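You operate a simulated robot arm through the tools that you are given. There is no shell and no other tool.

You are at the controls of a simulated two-armed robot. One attempt, no reset.

## Task
Zero the photometer for nitrate and read the red vial.
Fine: zero it on the white vial and put that back in its well; the read vial stays in the photometer, its knob left at nitrate.

Only the result counts: the job must be done as asked and must still hold three seconds after the hand-in. Knocking over, shifting, dropping, spilling or breaking anything else fails it.

## Robot
Two 7-joint arms with fingered hands on one trunk that stands fixed in place. Base frame: the origin is at the foot of the trunk, x ahead of it, y to its left, z up; the work surface is at about z = 80. Lengths are in cm, angles in degrees, forces in N, time in s.
The left shoulder is at [4, 14.7, 120.4], the right one opposite. With the tool pointing down near the work surface each hand reaches from about 26 to 70 cm from the base axis, measured 20 degrees to its own side. Payload 4 kg a hand.
Tool frame (each hand has its own): the origin (TCP) lies between the finger pads and is the grasp point; the fingertips stand 2.6 cm ahead of it; z points along the fingers, y is the line along which they close. The gripper opens to 14.8 cm. The gripper's body begins 7.3 cm behind the TCP. The gripper is a hand of 3 fingers: y runs from the thumb to the fingers, the wrist lies at [0, 0, -22.4] in the tool frame, and closing takes about 1.5 s.
Orientation is that of the tool frame in the base frame, as a unit quaternion [w, x, y, z]. With the fingers straight down and closing along the base's y, the tool's x points along the base's -x, its y along +y and its z along -z.

## Interface
- The arms move only by the tool arm_command. It takes "left_commands", "right_commands" or both (then of equal length, played together; a hand with none holds still); each is a list of rows, each an object of numbers (a shift or turn left out is 0, a gripper value left out holds the last): "x", "y", "z": the shift along the base's x, y, z in cm; "ax", "ay", "az": the turn, a rotation vector about the base's x, y, z in degrees; "hand": the opening, from 0 (shut) to 1 (fully open). In form: [{"x": .., "y": .., "z": .., "ax": .., "ay": .., "az": .., "hand": ..}, ...]. A call has 1 to 20 rows; each row shifts and turns the commanded pose from where the row before left it. A row lasts 0.2 s, in which the tool goes at most 5 cm and 8.6 degrees; a call with a longer step from one row to the next is refused whole, and so is a gripper value outside its range. Where a pose cannot be reached the arm comes as near as it can. A force on the tool above 40 N (or 10 N above the force at the start of the call, whichever is more), or a blocked arm, ends the call early, and 0.2 s more pass. The fingers move at their own pace (about 10.8 cm/s each) and stop on an object; they squeeze with about 31 N. The grip force told is the motor's: it shows also when the fingers shut on nothing. Time passes only in rows, and 0.2 s behind the last, so rows that do not move let the fingers close. It gives the time, the measured TCP pose, the force on the tool (base axes), the opening and the grip force at its end, in the units of the frame above (readings bear some noise), with the torque about the TCP (base axes, N m) and any sound that the robot's microphone picked up.
- Cameras (640 x 400 px; columns grow to the right, rows downward): "scene" is now at [10.69, 3.8, 143.67]; the picture's right is [0.43, -0.90, 0.00], its down [-0.54, -0.26, -0.80] and it looks along [0.72, 0.34, -0.60] (base axes); focal length 351 px, centre (320, 200). "left" rides on the left gripper at [-6.8, -3.9, -9] in its tool frame; the picture's right is [0.50, -0.87, 0.00], its down [0.66, 0.38, -0.65] and it looks along [0.57, 0.33, 0.76] (tool axes); focal length 222 px, centre (320, 200). "right" rides on the right gripper at [6.8, -3.9, -9] in its tool frame; the picture's right is [0.50, 0.87, 0.00], its down [-0.66, 0.38, -0.65] and it looks along [-0.57, 0.33, 0.76] (tool axes); focal length 222 px, centre (320, 200). There is no depth. A picture from a camera that has moved, and an enlarged one, comes with that camera's place and axes in the base frame and with its lens. The place of the scene camera against the robot may be out by one fixed shift of up to 1.2 cm in any direction.
- get_image(camera): a new picture of that camera. It takes no simulated time.
- slide_trunk(by): slides the trunk up (or, below 0, down) by that many cm; the arms and the scene camera ride with it, the base frame stays. It gives what a move gives, with no picture.
- preshape(shape, hand): the hand has 3 fingers and takes this shape, open, in about a second: jaw (thumb against the fingers, like two jaws); tri (thumb and two fingers); tip (a fingertip pinch); poke (one finger out to press); point (the index stretched); flat (the hand flat); cup (the hand cupped); fist (a fist). The gripper value then closes the fingers along that shape, each until it touches; the sizes above hold for jaw. It gives what a move gives, with no picture.
- aim_head(pan, tilt): turns the head with the scene camera to pan (to the left, within 86 degrees either way) and tilt (down, from -29 to 69), counted from straight ahead of the robot. It gives what a move gives.
- inspect(camera, box): a new picture of the part [left, top, right, bottom] of that camera's present view, enlarged. It takes no simulated time.
- job_done(): hands the job in; it is judged then, once.

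Places have to be worked out from the pictures, the camera data and where the tool is seen. Open the grippers and draw the arms clear of the work before you hand the job in, unless the task says otherwise.

The tools are called after "Request:" by a JSON object that holds its "op" and its "data". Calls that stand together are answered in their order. arm_command: Moves the arms, as the interface text tells. Its arguments: {"type":"object","properties":{"left_commands":{"type":"array","items":{"type":"object","properties":{"x":{"type":"number"},"y":{"type":"number"},"z":{"type":"number"},"ax":{"type":"number"},"ay":{"type":"number"},"az":{"type":"number"},"hand":{"type":"number"}}}},"right_commands":{"type":"array","items":{"type":"object","properties":{"x":{"type":"number"},"y":{"type":"number"},"z":{"type":"number"},"ax":{"type":"number"},"ay":{"type":"number"},"az":{"type":"number"},"hand":{"type":"number"}}}}},"required":[]} The other tools are called the same way: slide_trunk (by) slides the trunk up or down; preshape (shape, hand) gives the hand a shape; aim_head (pan, tilt) turns the head that bears the scene camera; get_image (camera) takes a picture; inspect (camera, box) takes an enlarged picture of a part of a camera's view; job_done () hands the job in.

At the start:

```text
time_s: 0.0
left_position: [36.44, 48.28, 114.79]
left_orientation: [0.0, 0.0, 1.0, 0.0]
left_wrist_force: [0.1, 0.2, 0.2]
left_wrist_torque: [0.02, -0.03, 0.0]
left_gripper_width: 14.79
left_grasp_force: 0.0
left_shape: jaw
right_position: [45.04, 3.35, 115.38]
right_orientation: [0.0, 0.001, 1.0, 0.0]
right_wrist_force: [0.2, -1.0, 0.3]
right_wrist_torque: [0.01, -0.01, 0.05]
right_gripper_width: 14.8
right_grasp_force: 0.1
right_shape: jaw
trunk travel left (down, up): [-37.5, 13.1]
head pan, tilt: [25.4, 36.7]
```

scene: 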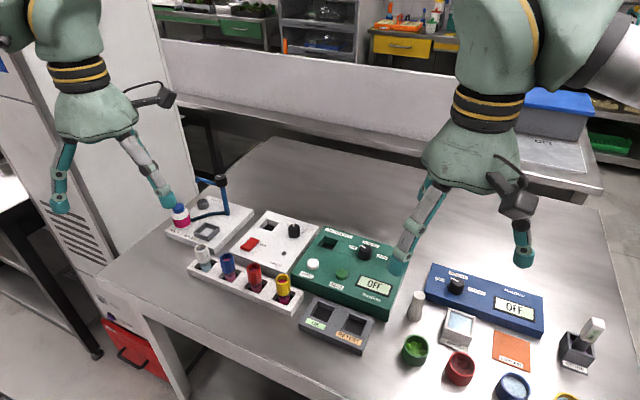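
right: 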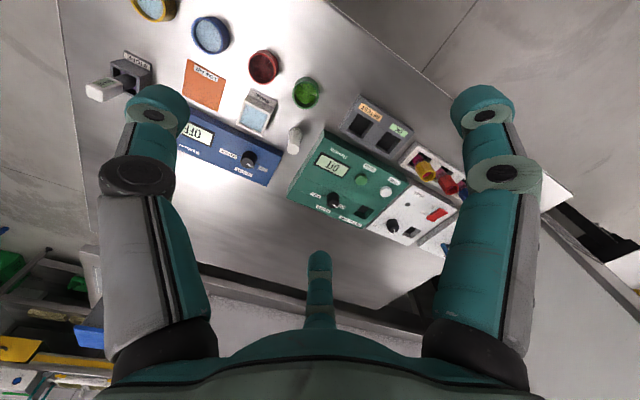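
left: 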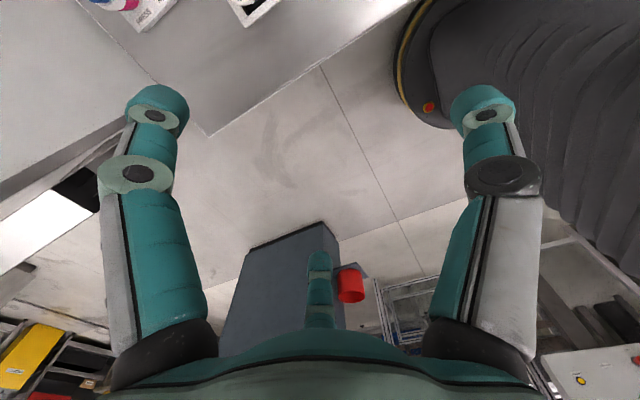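

I'll look closer at the instruments and vials before moving anything.

Request:
{"op": "inspect", "data": {"camera": "scene", "box": [160, 180, 320, 310]}}

Request:
{"op": "inspect", "data": {"camera": "scene", "box": [280, 210, 420, 360]}}

Request:
{"op": "inspect", "data": {"camera": "scene", "box": [400, 240, 640, 400]}}

```text
3.08 times, centred on (240, 245) of scene
camera zoom: at [10.69, 3.8, 143.67], right [0.43, -0.9, 0.0], down [-0.54, -0.26, -0.8], along [0.72, 0.34, -0.6], focal length 1080 px, centre (566, 62)
```

zoom: 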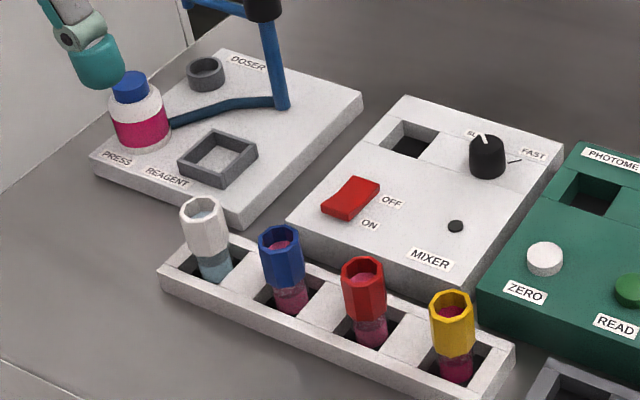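

```text
2.67 times, centred on (350, 285) of scene
camera zoom: at [10.69, 3.8, 143.67], right [0.43, -0.9, 0.0], down [-0.54, -0.26, -0.8], along [0.72, 0.34, -0.6], focal length 936 px, centre (240, -27)
```

zoom: 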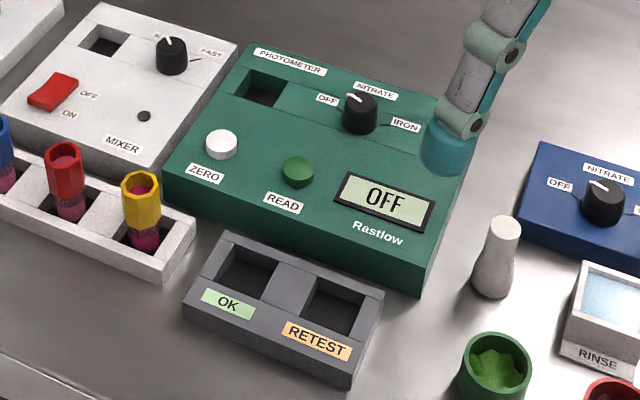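

```text
2.50 times, centred on (520, 320) of scene
camera zoom: at [10.69, 3.8, 143.67], right [0.43, -0.9, 0.0], down [-0.54, -0.26, -0.8], along [0.72, 0.34, -0.6], focal length 878 px, centre (-180, -100)
```

zoom: 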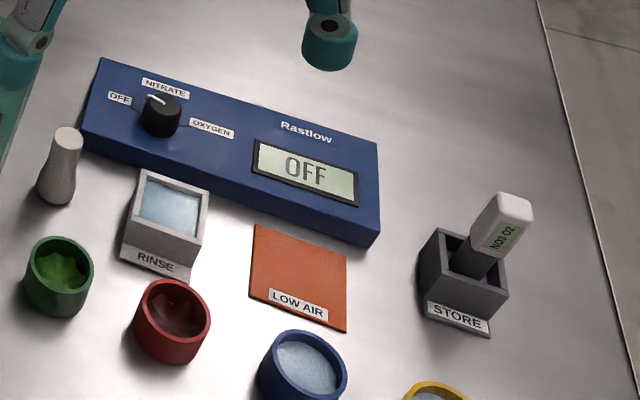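

The right hand hides part of the photometer and isn't needed near there, so I swing it back to its own side, clear of the table items, at the same height.

Request:
{"op": "arm_command", "data": {"right_commands": [{"x": -1, "y": -4, "z": 1}, {"x": -1, "y": -4, "z": 1}, {"x": -1, "y": -4, "z": 1}, {"x": -1, "y": -4, "z": 0}, {"x": -1, "y": -4}, {"x": -1, "y": -4}, {"x": -1, "y": -4}, {"x": -1, "y": -4}]}}

```text
time_s: 1.8
left_position: [36.34, 48.28, 114.87]
left_orientation: [0.0, -0.002, 1.0, 0.001]
left_wrist_force: [0.5, -0.5, 0.2]
left_wrist_torque: [0.02, -0.05, 0.0]
left_gripper_width: 14.79
left_grasp_force: 0.2
left_shape: jaw
right_position: [36.77, -29.01, 118.1]
right_orientation: [0.0, 0.0, 1.0, 0.0]
right_wrist_force: [-0.8, 0.1, -0.2]
right_wrist_torque: [0.01, 0.03, 0.03]
right_gripper_width: 14.77
right_grasp_force: 0.0
right_shape: jaw
trunk travel left (down, up): [-37.5, 13.1]
head pan, tilt: [25.4, 36.7]
```

The right hand is out of the way at (37, -29, 118). Now a fresh scene view to localise the photometer and vials.

Request:
{"op": "get_image", "data": {"camera": "scene"}}

Request:
{"op": "inspect", "data": {"camera": "scene", "box": [280, 215, 420, 302]}}

Request:
{"op": "inspect", "data": {"camera": "scene", "box": [180, 230, 320, 318]}}

```text
taken
camera scene: at [10.57, 3.62, 143.69], right [0.43, -0.9, 0.0], down [-0.54, -0.26, -0.8], along [0.72, 0.34, -0.6], focal length 351 px, centre (320, 200)
```

scene: 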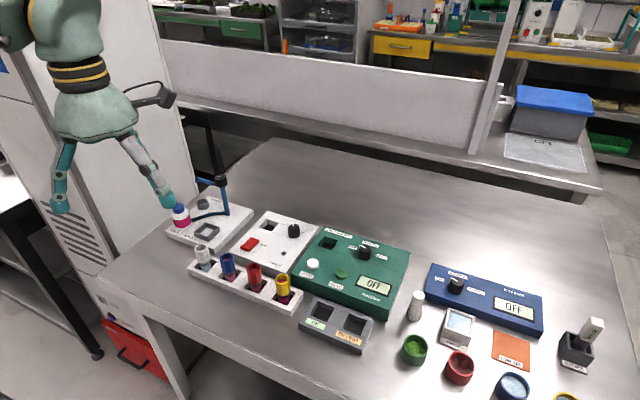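

```text
4.57 times, centred on (350, 258) of scene
camera zoom: at [10.57, 3.62, 143.69], right [0.43, -0.9, 0.0], down [-0.54, -0.26, -0.8], along [0.72, 0.34, -0.6], focal length 1605 px, centre (183, -67)
```

zoom: 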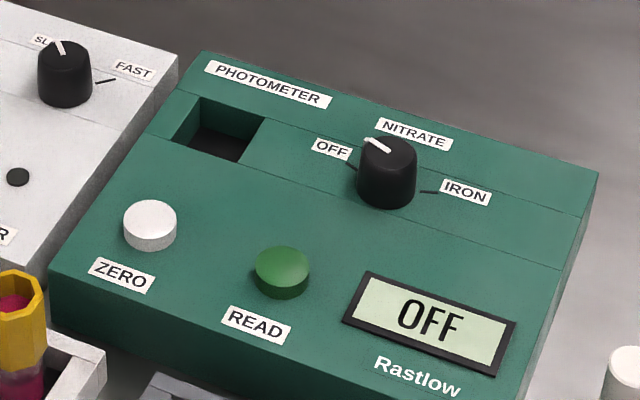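

```text
4.55 times, centred on (250, 274) of scene
camera zoom: at [10.57, 3.62, 143.69], right [0.43, -0.9, 0.0], down [-0.54, -0.26, -0.8], along [0.72, 0.34, -0.6], focal length 1596 px, centre (638, -136)
```

zoom: 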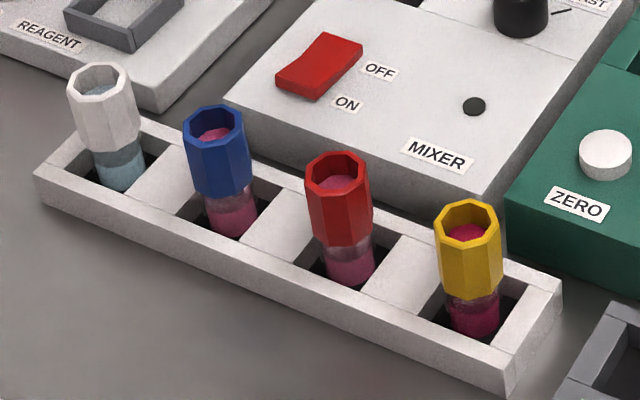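

The photometer looks like a flat box about 4 cm high, with its socket near (68, 28.6), the knob near (67.5, 19), ZERO near (59.5, 28.6) and READ near (59.5, 21.6). The vials stand at x≈50.7, with red at y≈38 and white at y≈52. The far items are at the edge of reach, so I lower the trunk 10 cm to bring the shoulder level with the wrist.

Request:
{"op": "slide_trunk", "data": {"by": -10}}

```text
time_s: 3.1
left_position: [36.33, 48.26, 104.84]
left_orientation: [0.0, 0.001, 1.0, 0.0]
left_wrist_force: [-0.9, -0.2, 0.3]
left_wrist_torque: [0.0, 0.01, 0.0]
left_gripper_width: 14.8
left_grasp_force: 0.0
left_shape: jaw
right_position: [36.89, -28.83, 108.23]
right_orientation: [0.0, 0.0, 1.0, 0.001]
right_wrist_force: [-0.3, 0.4, -0.8]
right_wrist_torque: [0.03, 0.0, 0.01]
right_gripper_width: 14.79
right_grasp_force: 0.0
right_shape: jaw
trunk travel left (down, up): [-27.5, 23.1]
head pan, tilt: [25.4, 36.7]
```

Next I bring the left hand above the red vial, high, to get a hand-camera view of the rack.

Request:
{"op": "arm_command", "data": {"left_commands": [{"x": 3.6, "y": -2.5}, {"x": 3.6, "y": -2.5}, {"x": 3.6, "y": -2.5}, {"x": 3.6, "y": -2.5}, {}]}}

Request:
{"op": "get_image", "data": {"camera": "left"}}

Request:
{"op": "get_image", "data": {"camera": "scene"}}

```text
time_s: 4.3
left_position: [50.72, 38.18, 105.11]
left_orientation: [0.001, -0.001, 1.0, -0.001]
left_wrist_force: [-0.3, 0.3, 0.5]
left_wrist_torque: [0.0, 0.01, 0.01]
left_gripper_width: 14.79
left_grasp_force: 0.0
left_shape: jaw
right_position: [36.81, -28.75, 108.28]
right_orientation: [0.001, 0.0, 1.0, 0.0]
right_wrist_force: [-1.2, -0.9, -0.2]
right_wrist_torque: [-0.02, 0.02, -0.02]
right_gripper_width: 14.78
right_grasp_force: 0.0
right_shape: jaw
trunk travel left (down, up): [-27.5, 23.1]
head pan, tilt: [25.4, 36.7]
```

```text
taken
camera left: at [57.53, 34.47, 114.09], right [-0.5, -0.87, 0.0], down [-0.66, 0.38, 0.65], along [-0.57, 0.32, -0.76], focal length 222 px, centre (320, 200)
```

left: 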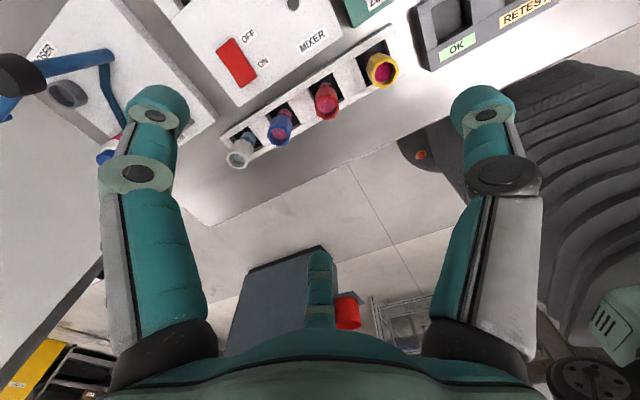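

```text
taken
camera scene: at [10.59, 3.88, 133.74], right [0.43, -0.9, 0.0], down [-0.54, -0.26, -0.8], along [0.72, 0.34, -0.6], focal length 351 px, centre (320, 200)
```

scene: 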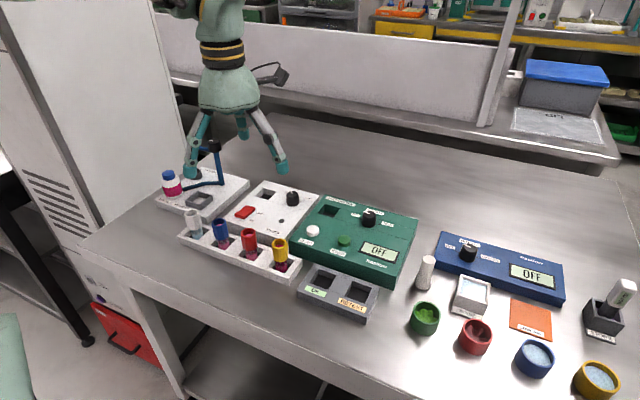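

I zoom the hand-camera view on the rack and on the photometer area for accurate pixel positions.

Request:
{"op": "inspect", "data": {"camera": "left", "box": [210, 20, 420, 180]}}

Request:
{"op": "inspect", "data": {"camera": "scene", "box": [170, 190, 310, 290]}}

Request:
{"op": "inspect", "data": {"camera": "scene", "box": [280, 185, 430, 295]}}

```text
2.50 times, centred on (315, 100) of left
camera zoom: at [57.53, 34.47, 114.09], right [-0.5, -0.87, 0.0], down [-0.66, 0.38, 0.65], along [-0.57, 0.32, -0.76], focal length 555 px, centre (332, 450)
```

zoom: 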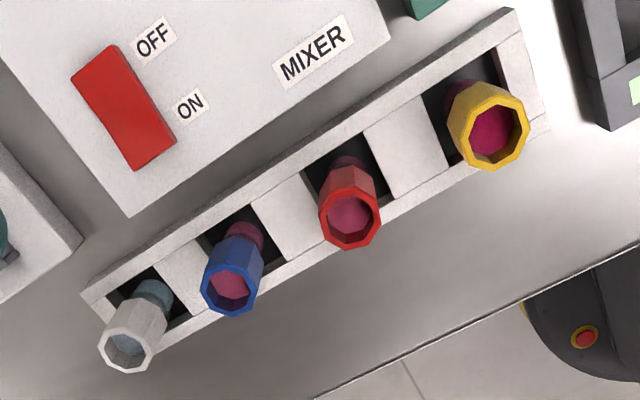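

```text
4.00 times, centred on (240, 240) of scene
camera zoom: at [10.59, 3.88, 133.74], right [0.43, -0.9, 0.0], down [-0.54, -0.26, -0.8], along [0.72, 0.34, -0.6], focal length 1405 px, centre (640, 40)
```

zoom: 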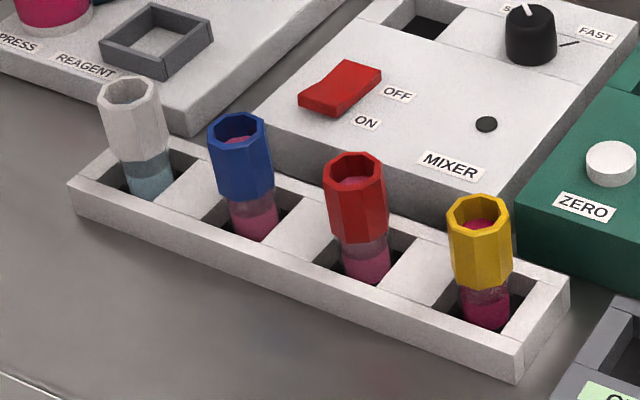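

```text
3.64 times, centred on (355, 240) of scene
camera zoom: at [10.59, 3.88, 133.74], right [0.43, -0.9, 0.0], down [-0.54, -0.26, -0.8], along [0.72, 0.34, -0.6], focal length 1277 px, centre (193, 54)
```

zoom: 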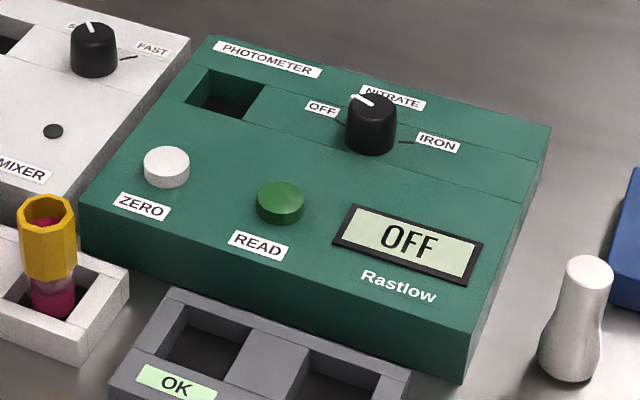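

The hand view puts the vial tops at x≈49.7, with y≈31.1 (yellow), 38.0 (red), 45.0 (blue) and 52.1 (white), at a height of about 87.3. That puts the scene camera off by roughly +1 cm in x. I move the hand over the photometer for a similar view of it.

Request:
{"op": "arm_command", "data": {"left_commands": [{"x": 2.3, "y": -3.0}, {"x": 2.3, "y": -3.0}, {"x": 2.3, "y": -3.0}, {"x": 2.3, "y": -3.0}, {}]}}

Request:
{"op": "get_image", "data": {"camera": "left"}}

Request:
{"op": "inspect", "data": {"camera": "left", "box": [180, 0, 460, 175]}}

```text
time_s: 5.5
left_position: [58.7, 27.36, 104.79]
left_orientation: [0.001, -0.001, 1.0, 0.0]
left_wrist_force: [0.6, -0.8, 0.3]
left_wrist_torque: [0.0, -0.01, 0.03]
left_gripper_width: 14.77
left_grasp_force: 0.0
left_shape: jaw
left hand out of reach, approached as far as the arm can: row 4
right_position: [36.69, -28.81, 108.15]
right_orientation: [0.001, 0.0, 1.0, 0.0]
right_wrist_force: [0.3, -0.1, -0.1]
right_wrist_torque: [0.03, -0.02, 0.02]
right_gripper_width: 14.79
right_grasp_force: 0.1
right_shape: jaw
trunk travel left (down, up): [-27.5, 23.1]
head pan, tilt: [25.4, 36.7]
```

```text
taken
camera left: at [65.4, 23.61, 113.8], right [-0.5, -0.87, 0.0], down [-0.66, 0.38, 0.65], along [-0.57, 0.32, -0.76], focal length 222 px, centre (320, 200)
```

left: 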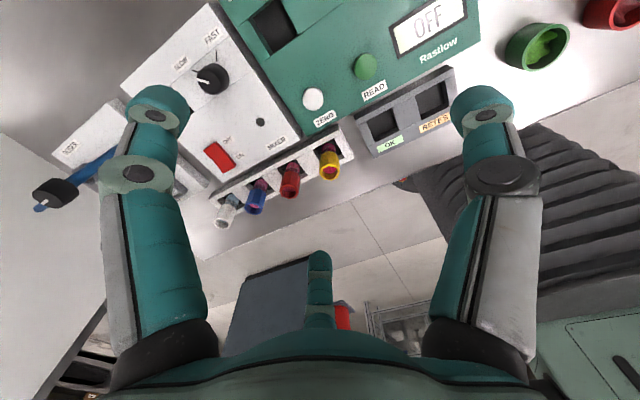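

```text
2.29 times, centred on (320, 88) of left
camera zoom: at [65.4, 23.61, 113.8], right [-0.5, -0.87, 0.0], down [-0.66, 0.38, 0.65], along [-0.57, 0.32, -0.76], focal length 508 px, centre (320, 457)
```

zoom: 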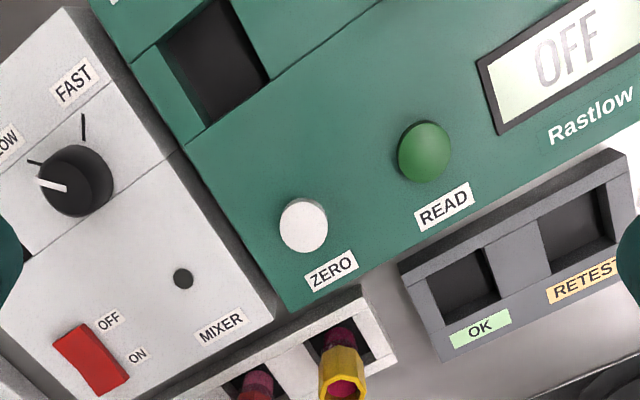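

Photometer features measured from the hand camera are socket (66.5, 28.6), ZERO (58.6, 28.6) and READ (58.6, 21.6); correcting the scene measurement puts the knob near (66.2, 18.9). The arm hit its reach limit here because the wrist sits well above the lowered shoulder. I raise the trunk back up, then partly close the fingers in free air to see how they move.

Request:
{"op": "slide_trunk", "data": {"by": 10}}

Request:
{"op": "arm_command", "data": {"left_commands": [{"hand": 0.42}, {"hand": 0.42}, {"hand": 0.42}, {"hand": 0.42}, {"hand": 0.42}]}}

Request:
{"op": "get_image", "data": {"camera": "left"}}

Request:
{"op": "get_image", "data": {"camera": "scene"}}

```text
time_s: 6.9
left_position: [58.63, 27.43, 114.54]
left_orientation: [0.001, -0.001, 1.0, -0.001]
left_wrist_force: [0.3, -0.1, 0.1]
left_wrist_torque: [-0.03, -0.02, 0.0]
left_gripper_width: 14.77
left_grasp_force: 0.1
left_shape: jaw
right_position: [36.93, -28.78, 118.03]
right_orientation: [-0.001, 0.0, 1.0, 0.0]
right_wrist_force: [0.4, -0.6, 0.6]
right_wrist_torque: [-0.03, -0.02, 0.0]
right_gripper_width: 14.82
right_grasp_force: 0.1
right_shape: jaw
trunk travel left (down, up): [-37.5, 13.1]
head pan, tilt: [25.4, 36.7]
```

```text
time_s: 8.1
left_position: [58.7, 27.29, 114.59]
left_orientation: [0.001, 0.0, 1.0, -0.001]
left_wrist_force: [-0.7, 0.3, 0.8]
left_wrist_torque: [-0.01, -0.04, 0.02]
left_gripper_width: 6.26
left_grasp_force: 0.0
left_shape: jaw
right_position: [36.91, -28.8, 118.01]
right_orientation: [0.0, 0.0, 1.0, 0.0]
right_wrist_force: [0.2, 1.2, 0.0]
right_wrist_torque: [-0.02, -0.02, 0.02]
right_gripper_width: 14.81
right_grasp_force: 0.1
right_shape: jaw
trunk travel left (down, up): [-37.5, 13.1]
head pan, tilt: [25.4, 36.7]
```

```text
taken
camera left: at [65.51, 23.56, 123.68], right [-0.5, -0.87, 0.0], down [-0.66, 0.38, 0.65], along [-0.57, 0.33, -0.76], focal length 222 px, centre (320, 200)
```

left: 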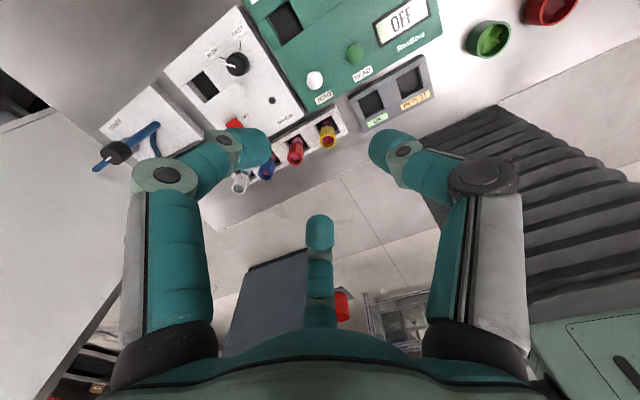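

```text
taken
camera scene: at [10.7, 3.78, 143.67], right [0.43, -0.9, 0.0], down [-0.54, -0.26, -0.8], along [0.72, 0.34, -0.6], focal length 351 px, centre (320, 200)
```

scene: 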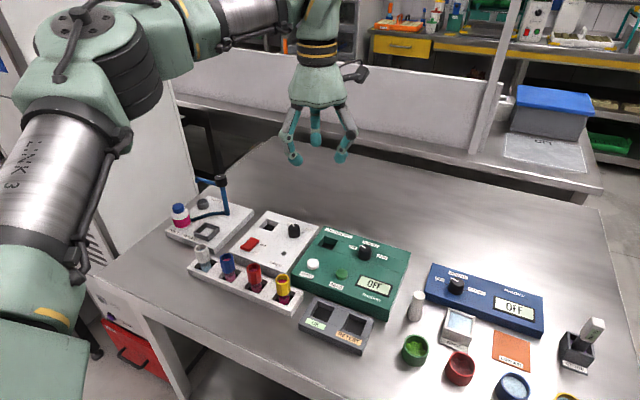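

The fingers close radially at 120° spacing, and their knuckles stay out at r≈6.6 cm about 2.5 cm above the TCP. That matters near neighbouring vials, so I'll pick the yaw to suit. I do the knob first: lower and move above it (66.2, 18.9), yawing +35° so I can turn it about −70° later.

Request:
{"op": "arm_command", "data": {"left_commands": [{"z": -4, "az": 7}, {"z": -4, "az": 7}, {"z": -4, "az": 7}, {"x": 1.5, "y": -2, "z": -1, "az": 7}, {"x": 2, "y": -2.2, "z": -0.5, "az": 7}, {"x": 2, "y": -2.2, "z": -0.5}, {"x": 2, "y": -2, "z": -0.5}, {}, {}]}}

Request:
{"op": "get_image", "data": {"camera": "left"}}

Request:
{"op": "get_image", "data": {"camera": "scene"}}

```text
time_s: 10.1
left_position: [56.76, 24.58, 102.85]
left_orientation: [0.001, -0.302, 0.953, -0.001]
left_wrist_force: [-0.5, 0.1, -0.6]
left_wrist_torque: [0.0, 0.01, -0.01]
left_gripper_width: 6.24
left_grasp_force: 0.0
left_shape: jaw
left hand out of reach, approached as far as the arm can: row 3, 4, 5, 6, 7
right_position: [36.8, -28.7, 118.16]
right_orientation: [0.0, 0.0, 1.0, 0.0]
right_wrist_force: [-0.4, -1.5, 0.0]
right_wrist_torque: [0.0, -0.02, -0.02]
right_gripper_width: 14.8
right_grasp_force: 0.1
right_shape: jaw
trunk travel left (down, up): [-37.5, 13.1]
head pan, tilt: [25.4, 36.7]
```

```text
taken
camera left: at [64.54, 25.47, 111.93], right [0.09, -1.0, 0.0], down [-0.76, -0.07, 0.65], along [-0.65, -0.06, -0.76], focal length 222 px, centre (320, 200)
```

left: 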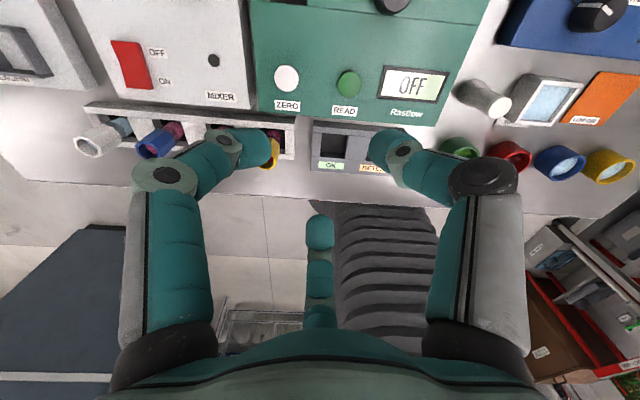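

```text
taken
camera scene: at [10.7, 3.78, 143.67], right [0.43, -0.9, 0.0], down [-0.54, -0.26, -0.8], along [0.72, 0.34, -0.6], focal length 351 px, centre (320, 200)
```

scene: 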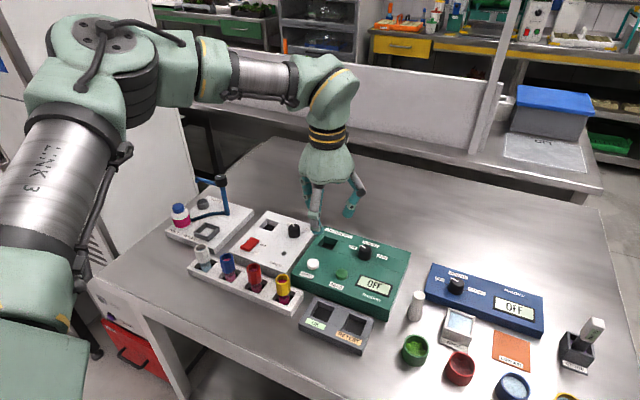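

The arm stopped short at (56.8, 24.6) even though it isn't stretched, and it got worse with positive yaw, so a wrist joint is limiting. I rotate the hand to a negative yaw (about −55°) up here and see if reach improves.

Request:
{"op": "arm_command", "data": {"left_commands": [{"az": -8}, {"az": -8}, {"az": -8}, {"az": -8}, {"az": -8}, {"az": -8}, {"az": -8}, {"az": -8}, {"az": -8}, {"az": -8}, {"az": -8}, {}]}}

```text
time_s: 12.7
left_position: [56.99, 24.71, 102.81]
left_orientation: [0.001, 0.447, 0.894, -0.001]
left_wrist_force: [-0.4, 0.2, -0.3]
left_wrist_torque: [-0.01, -0.01, -0.01]
left_gripper_width: 6.23
left_grasp_force: 0.1
left_shape: jaw
right_position: [36.88, -28.79, 118.08]
right_orientation: [0.0, 0.001, 1.0, 0.0]
right_wrist_force: [-0.6, 0.0, 0.0]
right_wrist_torque: [0.01, 0.0, -0.01]
right_gripper_width: 14.79
right_grasp_force: 0.1
right_shape: jaw
trunk travel left (down, up): [-37.5, 13.1]
head pan, tilt: [25.4, 36.7]
```

Yaw is now about −53°. I try moving forward toward the knob at a safe height.

Request:
{"op": "arm_command", "data": {"left_commands": [{"x": 2, "y": -1, "z": -1}, {"x": 2, "y": -1.5, "z": -1}, {"x": 2, "y": -1.5, "z": -1}, {"x": 2, "y": -1.5, "z": -1}, {}]}}

```text
time_s: 13.9
left_position: [56.43, 24.86, 101.62]
left_orientation: [0.001, 0.446, 0.895, -0.001]
left_wrist_force: [-0.1, 0.4, 0.4]
left_wrist_torque: [0.01, 0.0, 0.0]
left_gripper_width: 6.23
left_grasp_force: 0.0
left_shape: jaw
left hand out of reach, approached as far as the arm can: row 1, 2, 3, 4
right_position: [36.97, -28.75, 118.11]
right_orientation: [0.0, 0.0, 1.0, 0.0]
right_wrist_force: [0.8, -0.2, 0.2]
right_wrist_torque: [-0.01, -0.01, 0.01]
right_gripper_width: 14.82
right_grasp_force: 0.0
right_shape: jaw
trunk travel left (down, up): [-37.5, 13.1]
head pan, tilt: [25.4, 36.7]
```

Still limited at (56.4, 24.9, 101.6). I probe which direction is constrained: back off a little in x, go lower to about z=96 (well above everything, fingertips at about 93), then forward again.

Request:
{"op": "arm_command", "data": {"left_commands": [{"x": -2.5}, {"x": -1.5, "z": -2}, {"z": -3}, {"x": 2}, {"x": 2}, {"x": 2}, {"x": 2}, {}]}}

Request:
{"op": "get_image", "data": {"camera": "scene"}}

```text
time_s: 15.7
left_position: [56.66, 27.12, 98.63]
left_orientation: [0.002, 0.447, 0.895, 0.0]
left_wrist_force: [-0.1, 0.0, 0.2]
left_wrist_torque: [0.02, 0.01, 0.0]
left_gripper_width: 6.24
left_grasp_force: 0.1
left_shape: jaw
left hand out of reach, approached as far as the arm can: row 5, 6, 7
right_position: [36.79, -28.73, 118.06]
right_orientation: [0.0, 0.0, 1.0, 0.0]
right_wrist_force: [-0.2, -0.5, 0.1]
right_wrist_torque: [0.04, -0.03, -0.03]
right_gripper_width: 14.8
right_grasp_force: 0.0
right_shape: jaw
trunk travel left (down, up): [-37.5, 13.1]
head pan, tilt: [25.4, 36.7]
```

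```text
taken
camera scene: at [10.68, 3.77, 143.67], right [0.43, -0.9, 0.0], down [-0.54, -0.26, -0.8], along [0.72, 0.34, -0.6], focal length 351 px, centre (320, 200)
```

scene: 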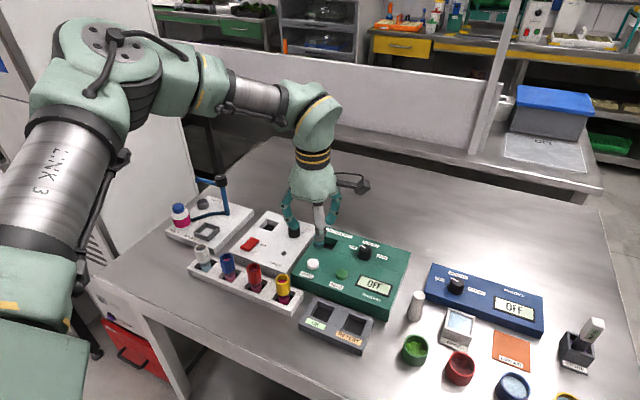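

The arm isn't stretched (elbow high and out to the left), so some wrist or forearm joint is at its limit. I try tilting the fingers forward by 16° (which I'd accept for the grasp anyway) and then moving forward.

Request:
{"op": "arm_command", "data": {"left_commands": [{"ay": -4}, {"ay": -4}, {"ay": -4}, {"ay": -4}, {"x": 2}, {"x": 2}, {"x": 2}, {"x": 2}, {}]}}

Request:
{"op": "get_image", "data": {"camera": "scene"}}

```text
time_s: 17.7
left_position: [63.34, 28.13, 99.43]
left_orientation: [0.126, 0.442, 0.886, 0.061]
left_wrist_force: [-0.6, 0.0, -0.4]
left_wrist_torque: [0.01, -0.02, 0.0]
left_gripper_width: 6.24
left_grasp_force: 0.1
left_shape: jaw
left hand out of reach, approached as far as the arm can: row 7, 8
right_position: [36.94, -28.72, 118.07]
right_orientation: [0.001, 0.0, 1.0, 0.0]
right_wrist_force: [-0.9, 0.5, 0.3]
right_wrist_torque: [0.01, 0.02, 0.0]
right_gripper_width: 14.79
right_grasp_force: 0.1
right_shape: jaw
trunk travel left (down, up): [-37.5, 13.1]
head pan, tilt: [25.4, 36.7]
```

```text
taken
camera scene: at [10.7, 3.79, 143.67], right [0.43, -0.9, 0.0], down [-0.54, -0.26, -0.8], along [0.72, 0.34, -0.6], focal length 351 px, centre (320, 200)
```

scene: 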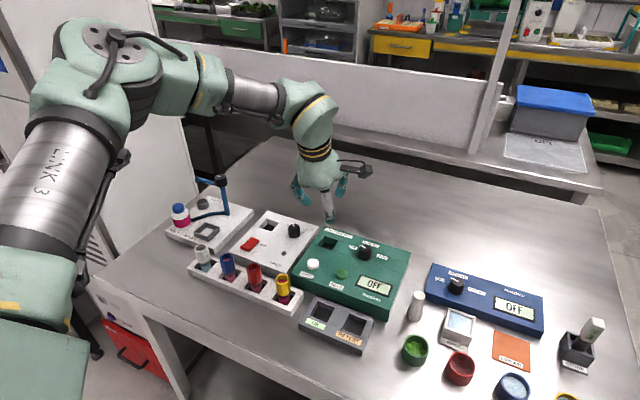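

The constraint behaves like the elbow is stuck high and left with only the forearm swinging. I'll unwind the tilt and retract the hand toward the body and to the right, so the upper arm swings inward before I extend again.

Request:
{"op": "arm_command", "data": {"left_commands": [{"x": -3, "z": 1, "ay": 4}, {"x": -3, "z": 1, "ay": 4}, {"x": -3, "z": 1, "ay": 4}, {"x": -3, "z": 1, "ay": 4}, {"x": -3, "y": -2.5}, {"x": -3, "y": -2.5}, {"x": -2, "y": -2.5}, {"x": -2, "y": -2.5}, {"y": -3}, {"y": -3}, {}]}}

Request:
{"op": "get_image", "data": {"camera": "scene"}}

```text
time_s: 20.1
left_position: [41.12, 12.96, 103.72]
left_orientation: [0.001, 0.446, 0.895, -0.001]
left_wrist_force: [0.1, 0.4, 0.1]
left_wrist_torque: [-0.01, -0.01, -0.01]
left_gripper_width: 6.25
left_grasp_force: 0.0
left_shape: jaw
left hand out of reach, approached as far as the arm can: row 10
right_position: [36.77, -28.8, 118.15]
right_orientation: [0.001, 0.0, 1.0, 0.0]
right_wrist_force: [-0.8, 0.7, -0.2]
right_wrist_torque: [-0.01, -0.02, 0.02]
right_gripper_width: 14.77
right_grasp_force: 0.0
right_shape: jaw
trunk travel left (down, up): [-37.5, 13.1]
head pan, tilt: [25.4, 36.7]
```

```text
taken
camera scene: at [10.57, 3.79, 143.68], right [0.43, -0.9, 0.0], down [-0.54, -0.26, -0.8], along [0.72, 0.34, -0.6], focal length 351 px, centre (320, 200)
```

scene: 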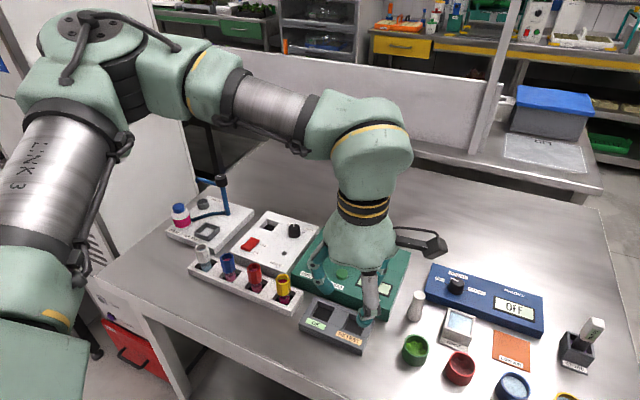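

The elbow hardly moves while the hand does, so I need to see how the arm posture responds elsewhere. I move the hand back over the rack side and lower it a bit in free space (fingertips stay above 90), watching the elbow.

Request:
{"op": "arm_command", "data": {"left_commands": [{"y": 4}, {"y": 4, "x": 1}, {"y": 4, "x": 1}, {"y": 4, "x": 1}, {"y": 4, "x": 1}, {"y": 4, "x": 1}, {"z": -3}, {"z": -3}, {"z": -3}, {}]}}

Request:
{"op": "get_image", "data": {"camera": "scene"}}

```text
time_s: 22.3
left_position: [45.97, 37.12, 94.3]
left_orientation: [0.0, 0.447, 0.895, -0.001]
left_wrist_force: [0.3, 0.6, 0.5]
left_wrist_torque: [0.02, 0.03, -0.02]
left_gripper_width: 6.25
left_grasp_force: 0.1
left_shape: jaw
right_position: [36.89, -28.93, 118.17]
right_orientation: [0.0, 0.001, 1.0, 0.0]
right_wrist_force: [0.5, -0.4, -0.8]
right_wrist_torque: [0.01, 0.0, -0.01]
right_gripper_width: 14.8
right_grasp_force: 0.0
right_shape: jaw
trunk travel left (down, up): [-37.5, 13.1]
head pan, tilt: [25.4, 36.7]
```

```text
taken
camera scene: at [10.66, 3.76, 143.68], right [0.43, -0.9, 0.0], down [-0.54, -0.26, -0.8], along [0.72, 0.34, -0.6], focal length 351 px, centre (320, 200)
```

scene: 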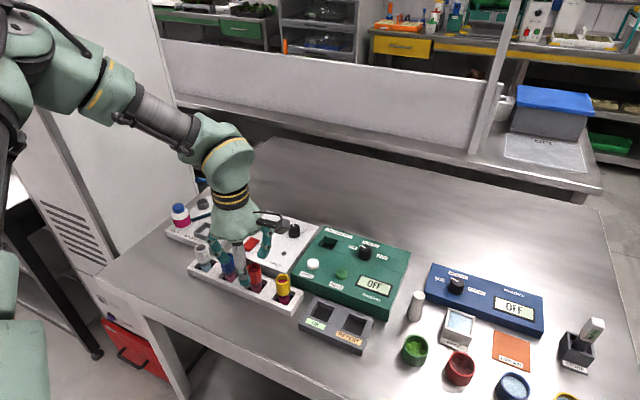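

Here the arm reaches fine with the elbow further left. I probe the forward limit at this height along x (fingertips near 91.7, above all the items).

Request:
{"op": "arm_command", "data": {"left_commands": [{"x": 2}, {"x": 2}, {"x": 2}, {"x": 2}, {"x": 2}, {"x": 2}, {"x": 2}, {"x": 2}, {}]}}

Request:
{"op": "get_image", "data": {"camera": "scene"}}

```text
time_s: 24.3
left_position: [58.72, 37.17, 95.82]
left_orientation: [0.001, 0.446, 0.895, -0.001]
left_wrist_force: [0.4, 0.2, 0.4]
left_wrist_torque: [-0.01, 0.0, 0.01]
left_gripper_width: 6.24
left_grasp_force: 0.1
left_shape: jaw
left hand out of reach, approached as far as the arm can: row 7, 8
right_position: [36.95, -28.89, 118.06]
right_orientation: [-0.001, 0.0, 1.0, 0.0]
right_wrist_force: [0.6, 0.6, -0.4]
right_wrist_torque: [-0.02, -0.03, 0.01]
right_gripper_width: 14.81
right_grasp_force: 0.0
right_shape: jaw
trunk travel left (down, up): [-37.5, 13.1]
head pan, tilt: [25.4, 36.7]
```

```text
taken
camera scene: at [10.72, 3.79, 143.67], right [0.43, -0.9, 0.0], down [-0.54, -0.26, -0.8], along [0.72, 0.34, -0.6], focal length 351 px, centre (320, 200)
```

scene: 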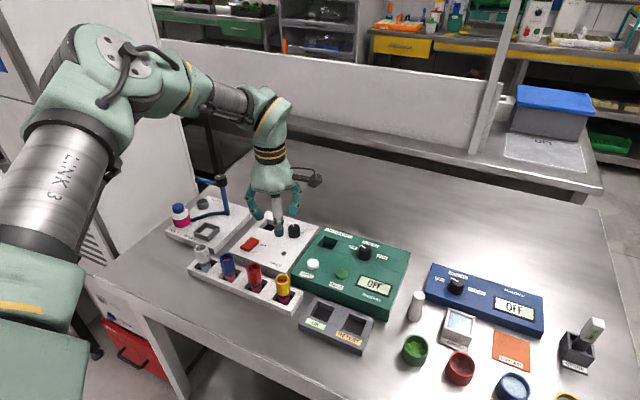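

The elbow seems pinned near (34, 35, 135). I look at the whole left arm, and for comparison the right one, by panning the head.

Request:
{"op": "aim_head", "data": {"pan": 55, "tilt": 20}}

Request:
{"op": "get_image", "data": {"camera": "scene"}}

Request:
{"op": "aim_head", "data": {"pan": -50, "tilt": 25}}

Request:
{"op": "get_image", "data": {"camera": "scene"}}

```text
time_s: 25.2
left_position: [58.67, 37.13, 95.8]
left_orientation: [0.001, 0.446, 0.895, -0.001]
left_wrist_force: [-0.3, 0.0, -0.1]
left_wrist_torque: [-0.03, 0.02, 0.0]
left_gripper_width: 6.26
left_grasp_force: 0.0
left_shape: jaw
right_position: [36.87, -28.76, 118.17]
right_orientation: [0.0, -0.001, 1.0, 0.0]
right_wrist_force: [0.4, -0.1, 0.2]
right_wrist_torque: [-0.03, -0.02, 0.03]
right_gripper_width: 14.78
right_grasp_force: 0.1
right_shape: jaw
trunk travel left (down, up): [-37.5, 13.1]
head pan, tilt: [55.0, 20.0]
```

```text
taken
camera scene: at [8.18, 7.66, 146.32], right [0.82, -0.57, 0.0], down [-0.2, -0.28, -0.94], along [0.54, 0.77, -0.34], focal length 351 px, centre (320, 200)
```

scene: 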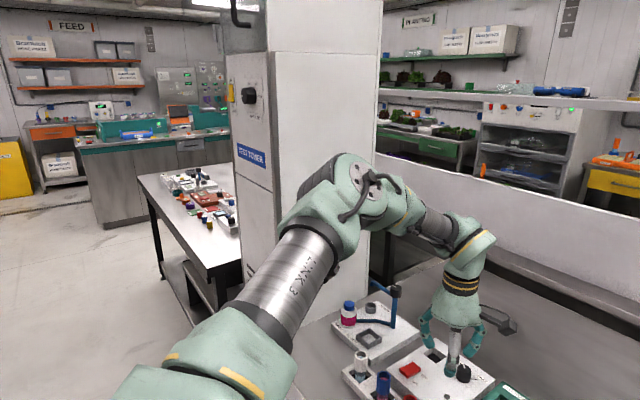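

```text
time_s: 27.0
left_position: [58.7, 37.31, 95.81]
left_orientation: [0.0, 0.446, 0.895, 0.001]
left_wrist_force: [-0.5, -0.5, 0.7]
left_wrist_torque: [-0.03, 0.0, -0.04]
left_gripper_width: 6.22
left_grasp_force: 0.0
left_shape: jaw
right_position: [36.82, -28.84, 118.14]
right_orientation: [0.0, -0.001, 1.0, 0.0]
right_wrist_force: [0.0, -0.3, 0.2]
right_wrist_torque: [-0.02, 0.02, -0.03]
right_gripper_width: 14.8
right_grasp_force: 0.0
right_shape: jaw
trunk travel left (down, up): [-37.5, 13.1]
head pan, tilt: [-50.0, 25.0]
```

```text
taken
camera scene: at [8.76, -7.01, 145.51], right [-0.77, -0.64, 0.0], down [-0.27, 0.32, -0.91], along [0.58, -0.69, -0.42], focal length 351 px, centre (320, 200)
```

scene: 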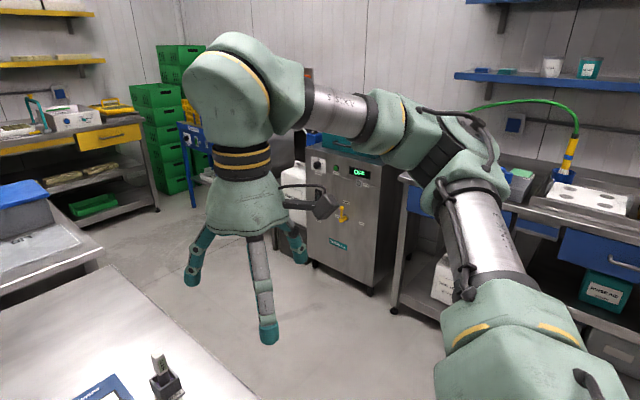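

Triangulating two views puts the elbow cap at (33, 35, 136). It is pinned there, so reach is set by the forearm swinging about it, and it reaches farthest when the wrist is about 15 cm above the shoulder. So I should lower the trunk a lot. First I raise both hands, turn the head back, then slide down.

Request:
{"op": "arm_command", "data": {"left_commands": [{"x": -2, "z": 3}, {"x": -2, "z": 4}, {"z": 4}, {"z": 4}, {"z": 4}, {"z": 4}, {}], "right_commands": [{"z": 3}, {"z": 3}, {"z": 3}, {"z": 3}, {"z": 3}, {"z": 0}, {}]}}

Request:
{"op": "aim_head", "data": {"pan": 25.4, "tilt": 36.7}}

```text
time_s: 28.6
left_position: [54.51, 37.33, 118.92]
left_orientation: [0.001, 0.445, 0.895, -0.001]
left_wrist_force: [0.5, -0.9, 0.3]
left_wrist_torque: [-0.02, 0.01, 0.0]
left_gripper_width: 6.25
left_grasp_force: 0.0
left_shape: jaw
right_position: [37.13, -28.75, 133.08]
right_orientation: [0.0, 0.0, 1.0, 0.0]
right_wrist_force: [0.5, 1.1, 0.4]
right_wrist_torque: [0.02, 0.04, -0.01]
right_gripper_width: 14.79
right_grasp_force: 0.1
right_shape: jaw
trunk travel left (down, up): [-37.5, 13.1]
head pan, tilt: [-50.0, 25.0]
```

```text
time_s: 30.1
left_position: [54.56, 37.41, 118.84]
left_orientation: [0.001, 0.445, 0.895, -0.001]
left_wrist_force: [-0.6, -0.3, 0.5]
left_wrist_torque: [-0.03, -0.01, 0.02]
left_gripper_width: 6.25
left_grasp_force: 0.0
left_shape: jaw
right_position: [37.18, -28.77, 133.09]
right_orientation: [0.0, 0.0, 1.0, 0.0]
right_wrist_force: [0.0, -0.3, 0.8]
right_wrist_torque: [0.02, 0.0, -0.01]
right_gripper_width: 14.78
right_grasp_force: 0.1
right_shape: jaw
trunk travel left (down, up): [-37.5, 13.1]
head pan, tilt: [25.4, 36.7]
```

With the wrist now about 21 cm above the shoulder, I test how far forward and right the hand can go up here in free air.

Request:
{"op": "arm_command", "data": {"left_commands": [{"x": 2, "y": -3}, {"x": 2, "y": -3}, {"x": 2, "y": -3}, {"x": 2, "y": -3}, {"x": 2, "y": -3}, {"x": 2, "y": -3}, {}]}}

Request:
{"op": "get_image", "data": {"camera": "scene"}}

```text
time_s: 31.7
left_position: [58.9, 30.31, 118.63]
left_orientation: [0.003, 0.445, 0.896, -0.001]
left_wrist_force: [-0.6, 1.0, 0.9]
left_wrist_torque: [0.0, 0.02, 0.02]
left_gripper_width: 6.22
left_grasp_force: 0.1
left_shape: jaw
left hand out of reach, approached as far as the arm can: row 3, 4, 5, 6
right_position: [37.09, -28.71, 133.14]
right_orientation: [-0.001, 0.0, 1.0, 0.0]
right_wrist_force: [-0.1, 0.1, 1.0]
right_wrist_torque: [0.04, 0.01, -0.03]
right_gripper_width: 14.79
right_grasp_force: 0.0
right_shape: jaw
trunk travel left (down, up): [-37.5, 13.1]
head pan, tilt: [25.4, 36.7]
```

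```text
taken
camera scene: at [10.73, 3.78, 143.67], right [0.43, -0.9, 0.0], down [-0.54, -0.26, -0.8], along [0.72, 0.34, -0.6], focal length 351 px, centre (320, 200)
```

scene: 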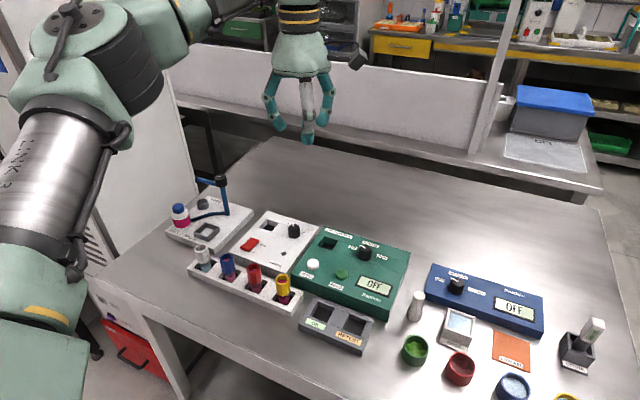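

Limited again at (58.9, 30.3, 118.6), this time differently (forearm near level). I check the arm posture from another head angle to understand which joint limits it.

Request:
{"op": "aim_head", "data": {"pan": 55, "tilt": 10}}

Request:
{"op": "get_image", "data": {"camera": "scene"}}

Request:
{"op": "aim_head", "data": {"pan": 30, "tilt": 20}}

Request:
{"op": "get_image", "data": {"camera": "scene"}}

```text
time_s: 32.6
left_position: [58.99, 30.15, 118.65]
left_orientation: [0.003, 0.445, 0.896, -0.002]
left_wrist_force: [-0.2, -1.0, -0.1]
left_wrist_torque: [-0.01, -0.01, 0.01]
left_gripper_width: 6.22
left_grasp_force: 0.1
left_shape: jaw
right_position: [37.13, -28.81, 133.14]
right_orientation: [0.0, 0.0, 1.0, 0.0]
right_wrist_force: [1.4, -0.4, -0.2]
right_wrist_torque: [0.0, 0.04, 0.03]
right_gripper_width: 14.79
right_grasp_force: 0.1
right_shape: jaw
trunk travel left (down, up): [-37.5, 13.1]
head pan, tilt: [55.0, 10.0]
```

```text
taken
camera scene: at [8.17, 7.66, 147.94], right [0.82, -0.57, 0.0], down [-0.1, -0.14, -0.98], along [0.57, 0.81, -0.17], focal length 351 px, centre (320, 200)
```

scene: 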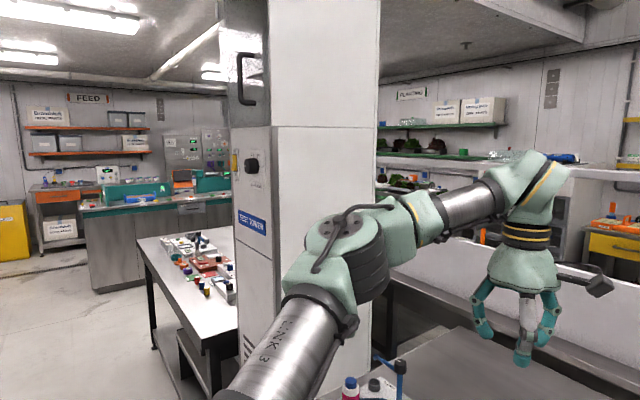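

```text
time_s: 33.5
left_position: [58.94, 30.35, 118.63]
left_orientation: [0.003, 0.445, 0.895, -0.002]
left_wrist_force: [0.5, 0.0, 1.1]
left_wrist_torque: [0.02, -0.01, -0.03]
left_gripper_width: 6.27
left_grasp_force: 0.0
left_shape: jaw
right_position: [37.0, -28.72, 133.21]
right_orientation: [0.0, 0.0, 1.0, 0.0]
right_wrist_force: [0.2, -0.3, -0.4]
right_wrist_torque: [-0.01, 0.0, 0.0]
right_gripper_width: 14.8
right_grasp_force: 0.0
right_shape: jaw
trunk travel left (down, up): [-37.5, 13.1]
head pan, tilt: [30.0, 20.0]
```

```text
taken
camera scene: at [10.88, 4.72, 146.33], right [0.5, -0.87, 0.0], down [-0.3, -0.17, -0.94], along [0.81, 0.47, -0.34], focal length 351 px, centre (320, 200)
```

scene: 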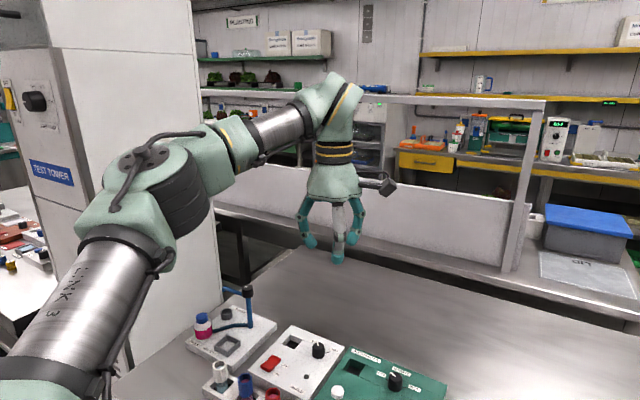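

All the stuck poses are consistent with the left elbow being pinned near (34, 39, 132). The right arm started across the midline, a mirror pose the left can't reach, so it may be in a better configuration. I test whether the right arm can go lower there (free air, clear of items) and look at its posture.

Request:
{"op": "arm_command", "data": {"right_commands": [{"x": 1, "y": 4, "z": -3}, {"x": 1, "y": 4, "z": -3}, {"x": 1, "y": 4, "z": -3}, {"x": 1, "y": 4, "z": -3}, {"x": 1, "y": 4, "z": -3}, {"x": 1, "y": 4, "z": -3}, {"x": 1, "y": 4, "z": -3}, {"x": 1, "y": 3.5, "z": -3}, {"z": -3}, {}]}}

Request:
{"op": "aim_head", "data": {"pan": -30, "tilt": 20}}

Request:
{"op": "get_image", "data": {"camera": "scene"}}

```text
refused: row 1 steps farther than a row can; nothing moved
```

```text
time_s: 34.8
left_position: [58.94, 30.14, 118.64]
left_orientation: [0.002, 0.444, 0.896, -0.002]
left_wrist_force: [-0.1, 0.3, -0.3]
left_wrist_torque: [-0.03, -0.02, 0.03]
left_gripper_width: 6.25
left_grasp_force: 0.2
left_shape: jaw
right_position: [37.09, -28.76, 133.09]
right_orientation: [0.0, 0.0, 1.0, 0.0]
right_wrist_force: [-0.5, -0.4, -0.3]
right_wrist_torque: [0.0, -0.02, 0.02]
right_gripper_width: 14.79
right_grasp_force: 0.2
right_shape: jaw
trunk travel left (down, up): [-37.5, 13.1]
head pan, tilt: [-30.0, 20.0]
```

```text
taken
camera scene: at [10.9, -4.6, 146.32], right [-0.5, -0.87, 0.0], down [-0.3, 0.17, -0.94], along [0.81, -0.47, -0.34], focal length 351 px, centre (320, 200)
```

scene: 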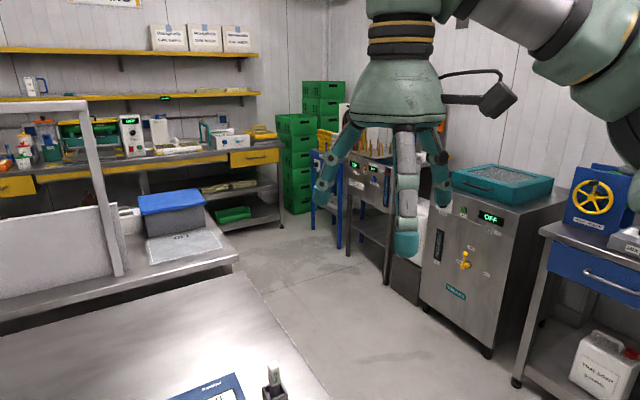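

The step was a touch too long, so I repeat it with shorter rows.

Request:
{"op": "arm_command", "data": {"right_commands": [{"x": 0.9, "y": 3.5, "z": -2.9}, {"x": 0.9, "y": 3.5, "z": -2.9}, {"x": 0.9, "y": 3.5, "z": -2.9}, {"x": 0.9, "y": 3.5, "z": -2.9}, {"x": 0.9, "y": 3.5, "z": -2.9}, {"x": 0.9, "y": 3.5, "z": -2.9}, {"x": 0.9, "y": 3.5, "z": -2.9}, {"x": 0.9, "y": 3.5, "z": -2.9}, {"x": 0.9, "y": 3.5, "z": -2.9}, {}]}}

Request:
{"op": "get_image", "data": {"camera": "scene"}}

```text
time_s: 37.0
left_position: [58.8, 30.12, 118.74]
left_orientation: [0.003, 0.444, 0.896, -0.001]
left_wrist_force: [0.0, -0.3, 0.2]
left_wrist_torque: [0.01, -0.01, 0.0]
left_gripper_width: 6.22
left_grasp_force: 0.1
left_shape: jaw
right_position: [44.75, 2.47, 107.13]
right_orientation: [-0.001, -0.001, 1.0, 0.0]
right_wrist_force: [-0.5, -0.1, 0.3]
right_wrist_torque: [0.05, -0.04, -0.04]
right_gripper_width: 14.77
right_grasp_force: 0.0
right_shape: jaw
trunk travel left (down, up): [-37.5, 13.1]
head pan, tilt: [-30.0, 20.0]
```

```text
taken
camera scene: at [10.87, -4.66, 146.32], right [-0.5, -0.87, 0.0], down [-0.3, 0.17, -0.94], along [0.81, -0.47, -0.34], focal length 351 px, centre (320, 200)
```

scene: 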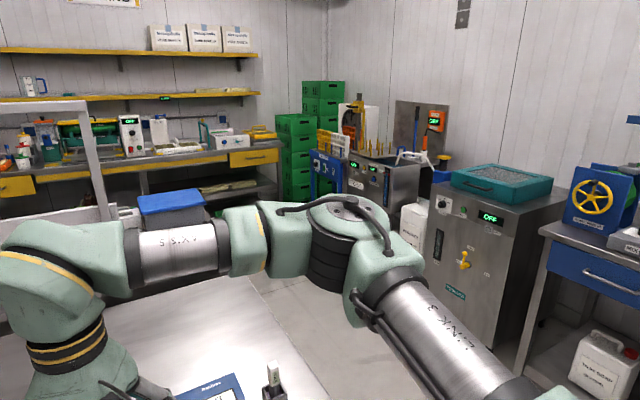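

The right arm moves there freely with its elbow well inward, so the left arm is likely in a different shoulder branch. I compare both shoulders by looking down at them.

Request:
{"op": "aim_head", "data": {"pan": -60, "tilt": 55}}

Request:
{"op": "get_image", "data": {"camera": "scene"}}

Request:
{"op": "aim_head", "data": {"pan": 60, "tilt": 55}}

Request:
{"op": "get_image", "data": {"camera": "scene"}}

```text
time_s: 38.0
left_position: [58.94, 30.18, 118.59]
left_orientation: [0.003, 0.444, 0.896, -0.002]
left_wrist_force: [-0.6, -0.2, -0.1]
left_wrist_torque: [-0.01, -0.04, 0.0]
left_gripper_width: 6.25
left_grasp_force: 0.2
left_shape: jaw
right_position: [44.82, 2.38, 106.95]
right_orientation: [0.0, 0.0, 1.0, 0.0]
right_wrist_force: [-0.5, -0.6, 0.3]
right_wrist_torque: [-0.04, -0.02, 0.01]
right_gripper_width: 14.77
right_grasp_force: 0.1
right_shape: jaw
trunk travel left (down, up): [-37.5, 13.1]
head pan, tilt: [-60.0, 55.0]
```

```text
taken
camera scene: at [6.46, -6.17, 141.12], right [-0.87, -0.5, 0.0], down [-0.41, 0.71, -0.57], along [0.29, -0.5, -0.82], focal length 351 px, centre (320, 200)
```

scene: 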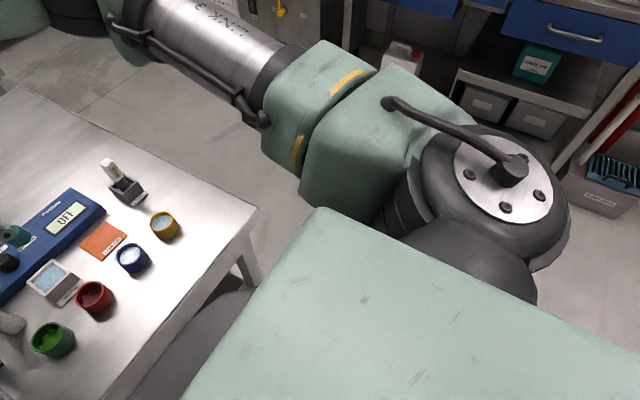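

```text
time_s: 40.0
left_position: [58.94, 30.33, 118.62]
left_orientation: [0.002, 0.445, 0.896, -0.001]
left_wrist_force: [-0.3, 0.0, -0.1]
left_wrist_torque: [0.02, -0.02, 0.02]
left_gripper_width: 6.22
left_grasp_force: 0.1
left_shape: jaw
right_position: [44.85, 2.38, 107.06]
right_orientation: [0.0, -0.001, 1.0, 0.0]
right_wrist_force: [0.9, 0.2, 0.5]
right_wrist_torque: [-0.03, -0.01, 0.0]
right_gripper_width: 14.8
right_grasp_force: 0.0
right_shape: jaw
trunk travel left (down, up): [-37.5, 13.1]
head pan, tilt: [60.0, 55.0]
```

```text
taken
camera scene: at [6.44, 6.3, 141.11], right [0.87, -0.5, 0.0], down [-0.41, -0.71, -0.57], along [0.29, 0.5, -0.82], focal length 351 px, centre (320, 200)
```

scene: 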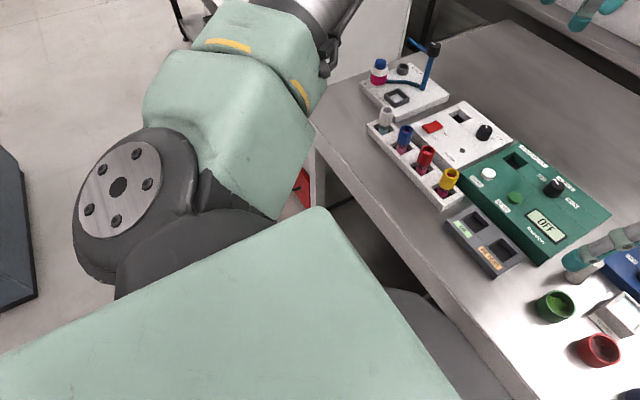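

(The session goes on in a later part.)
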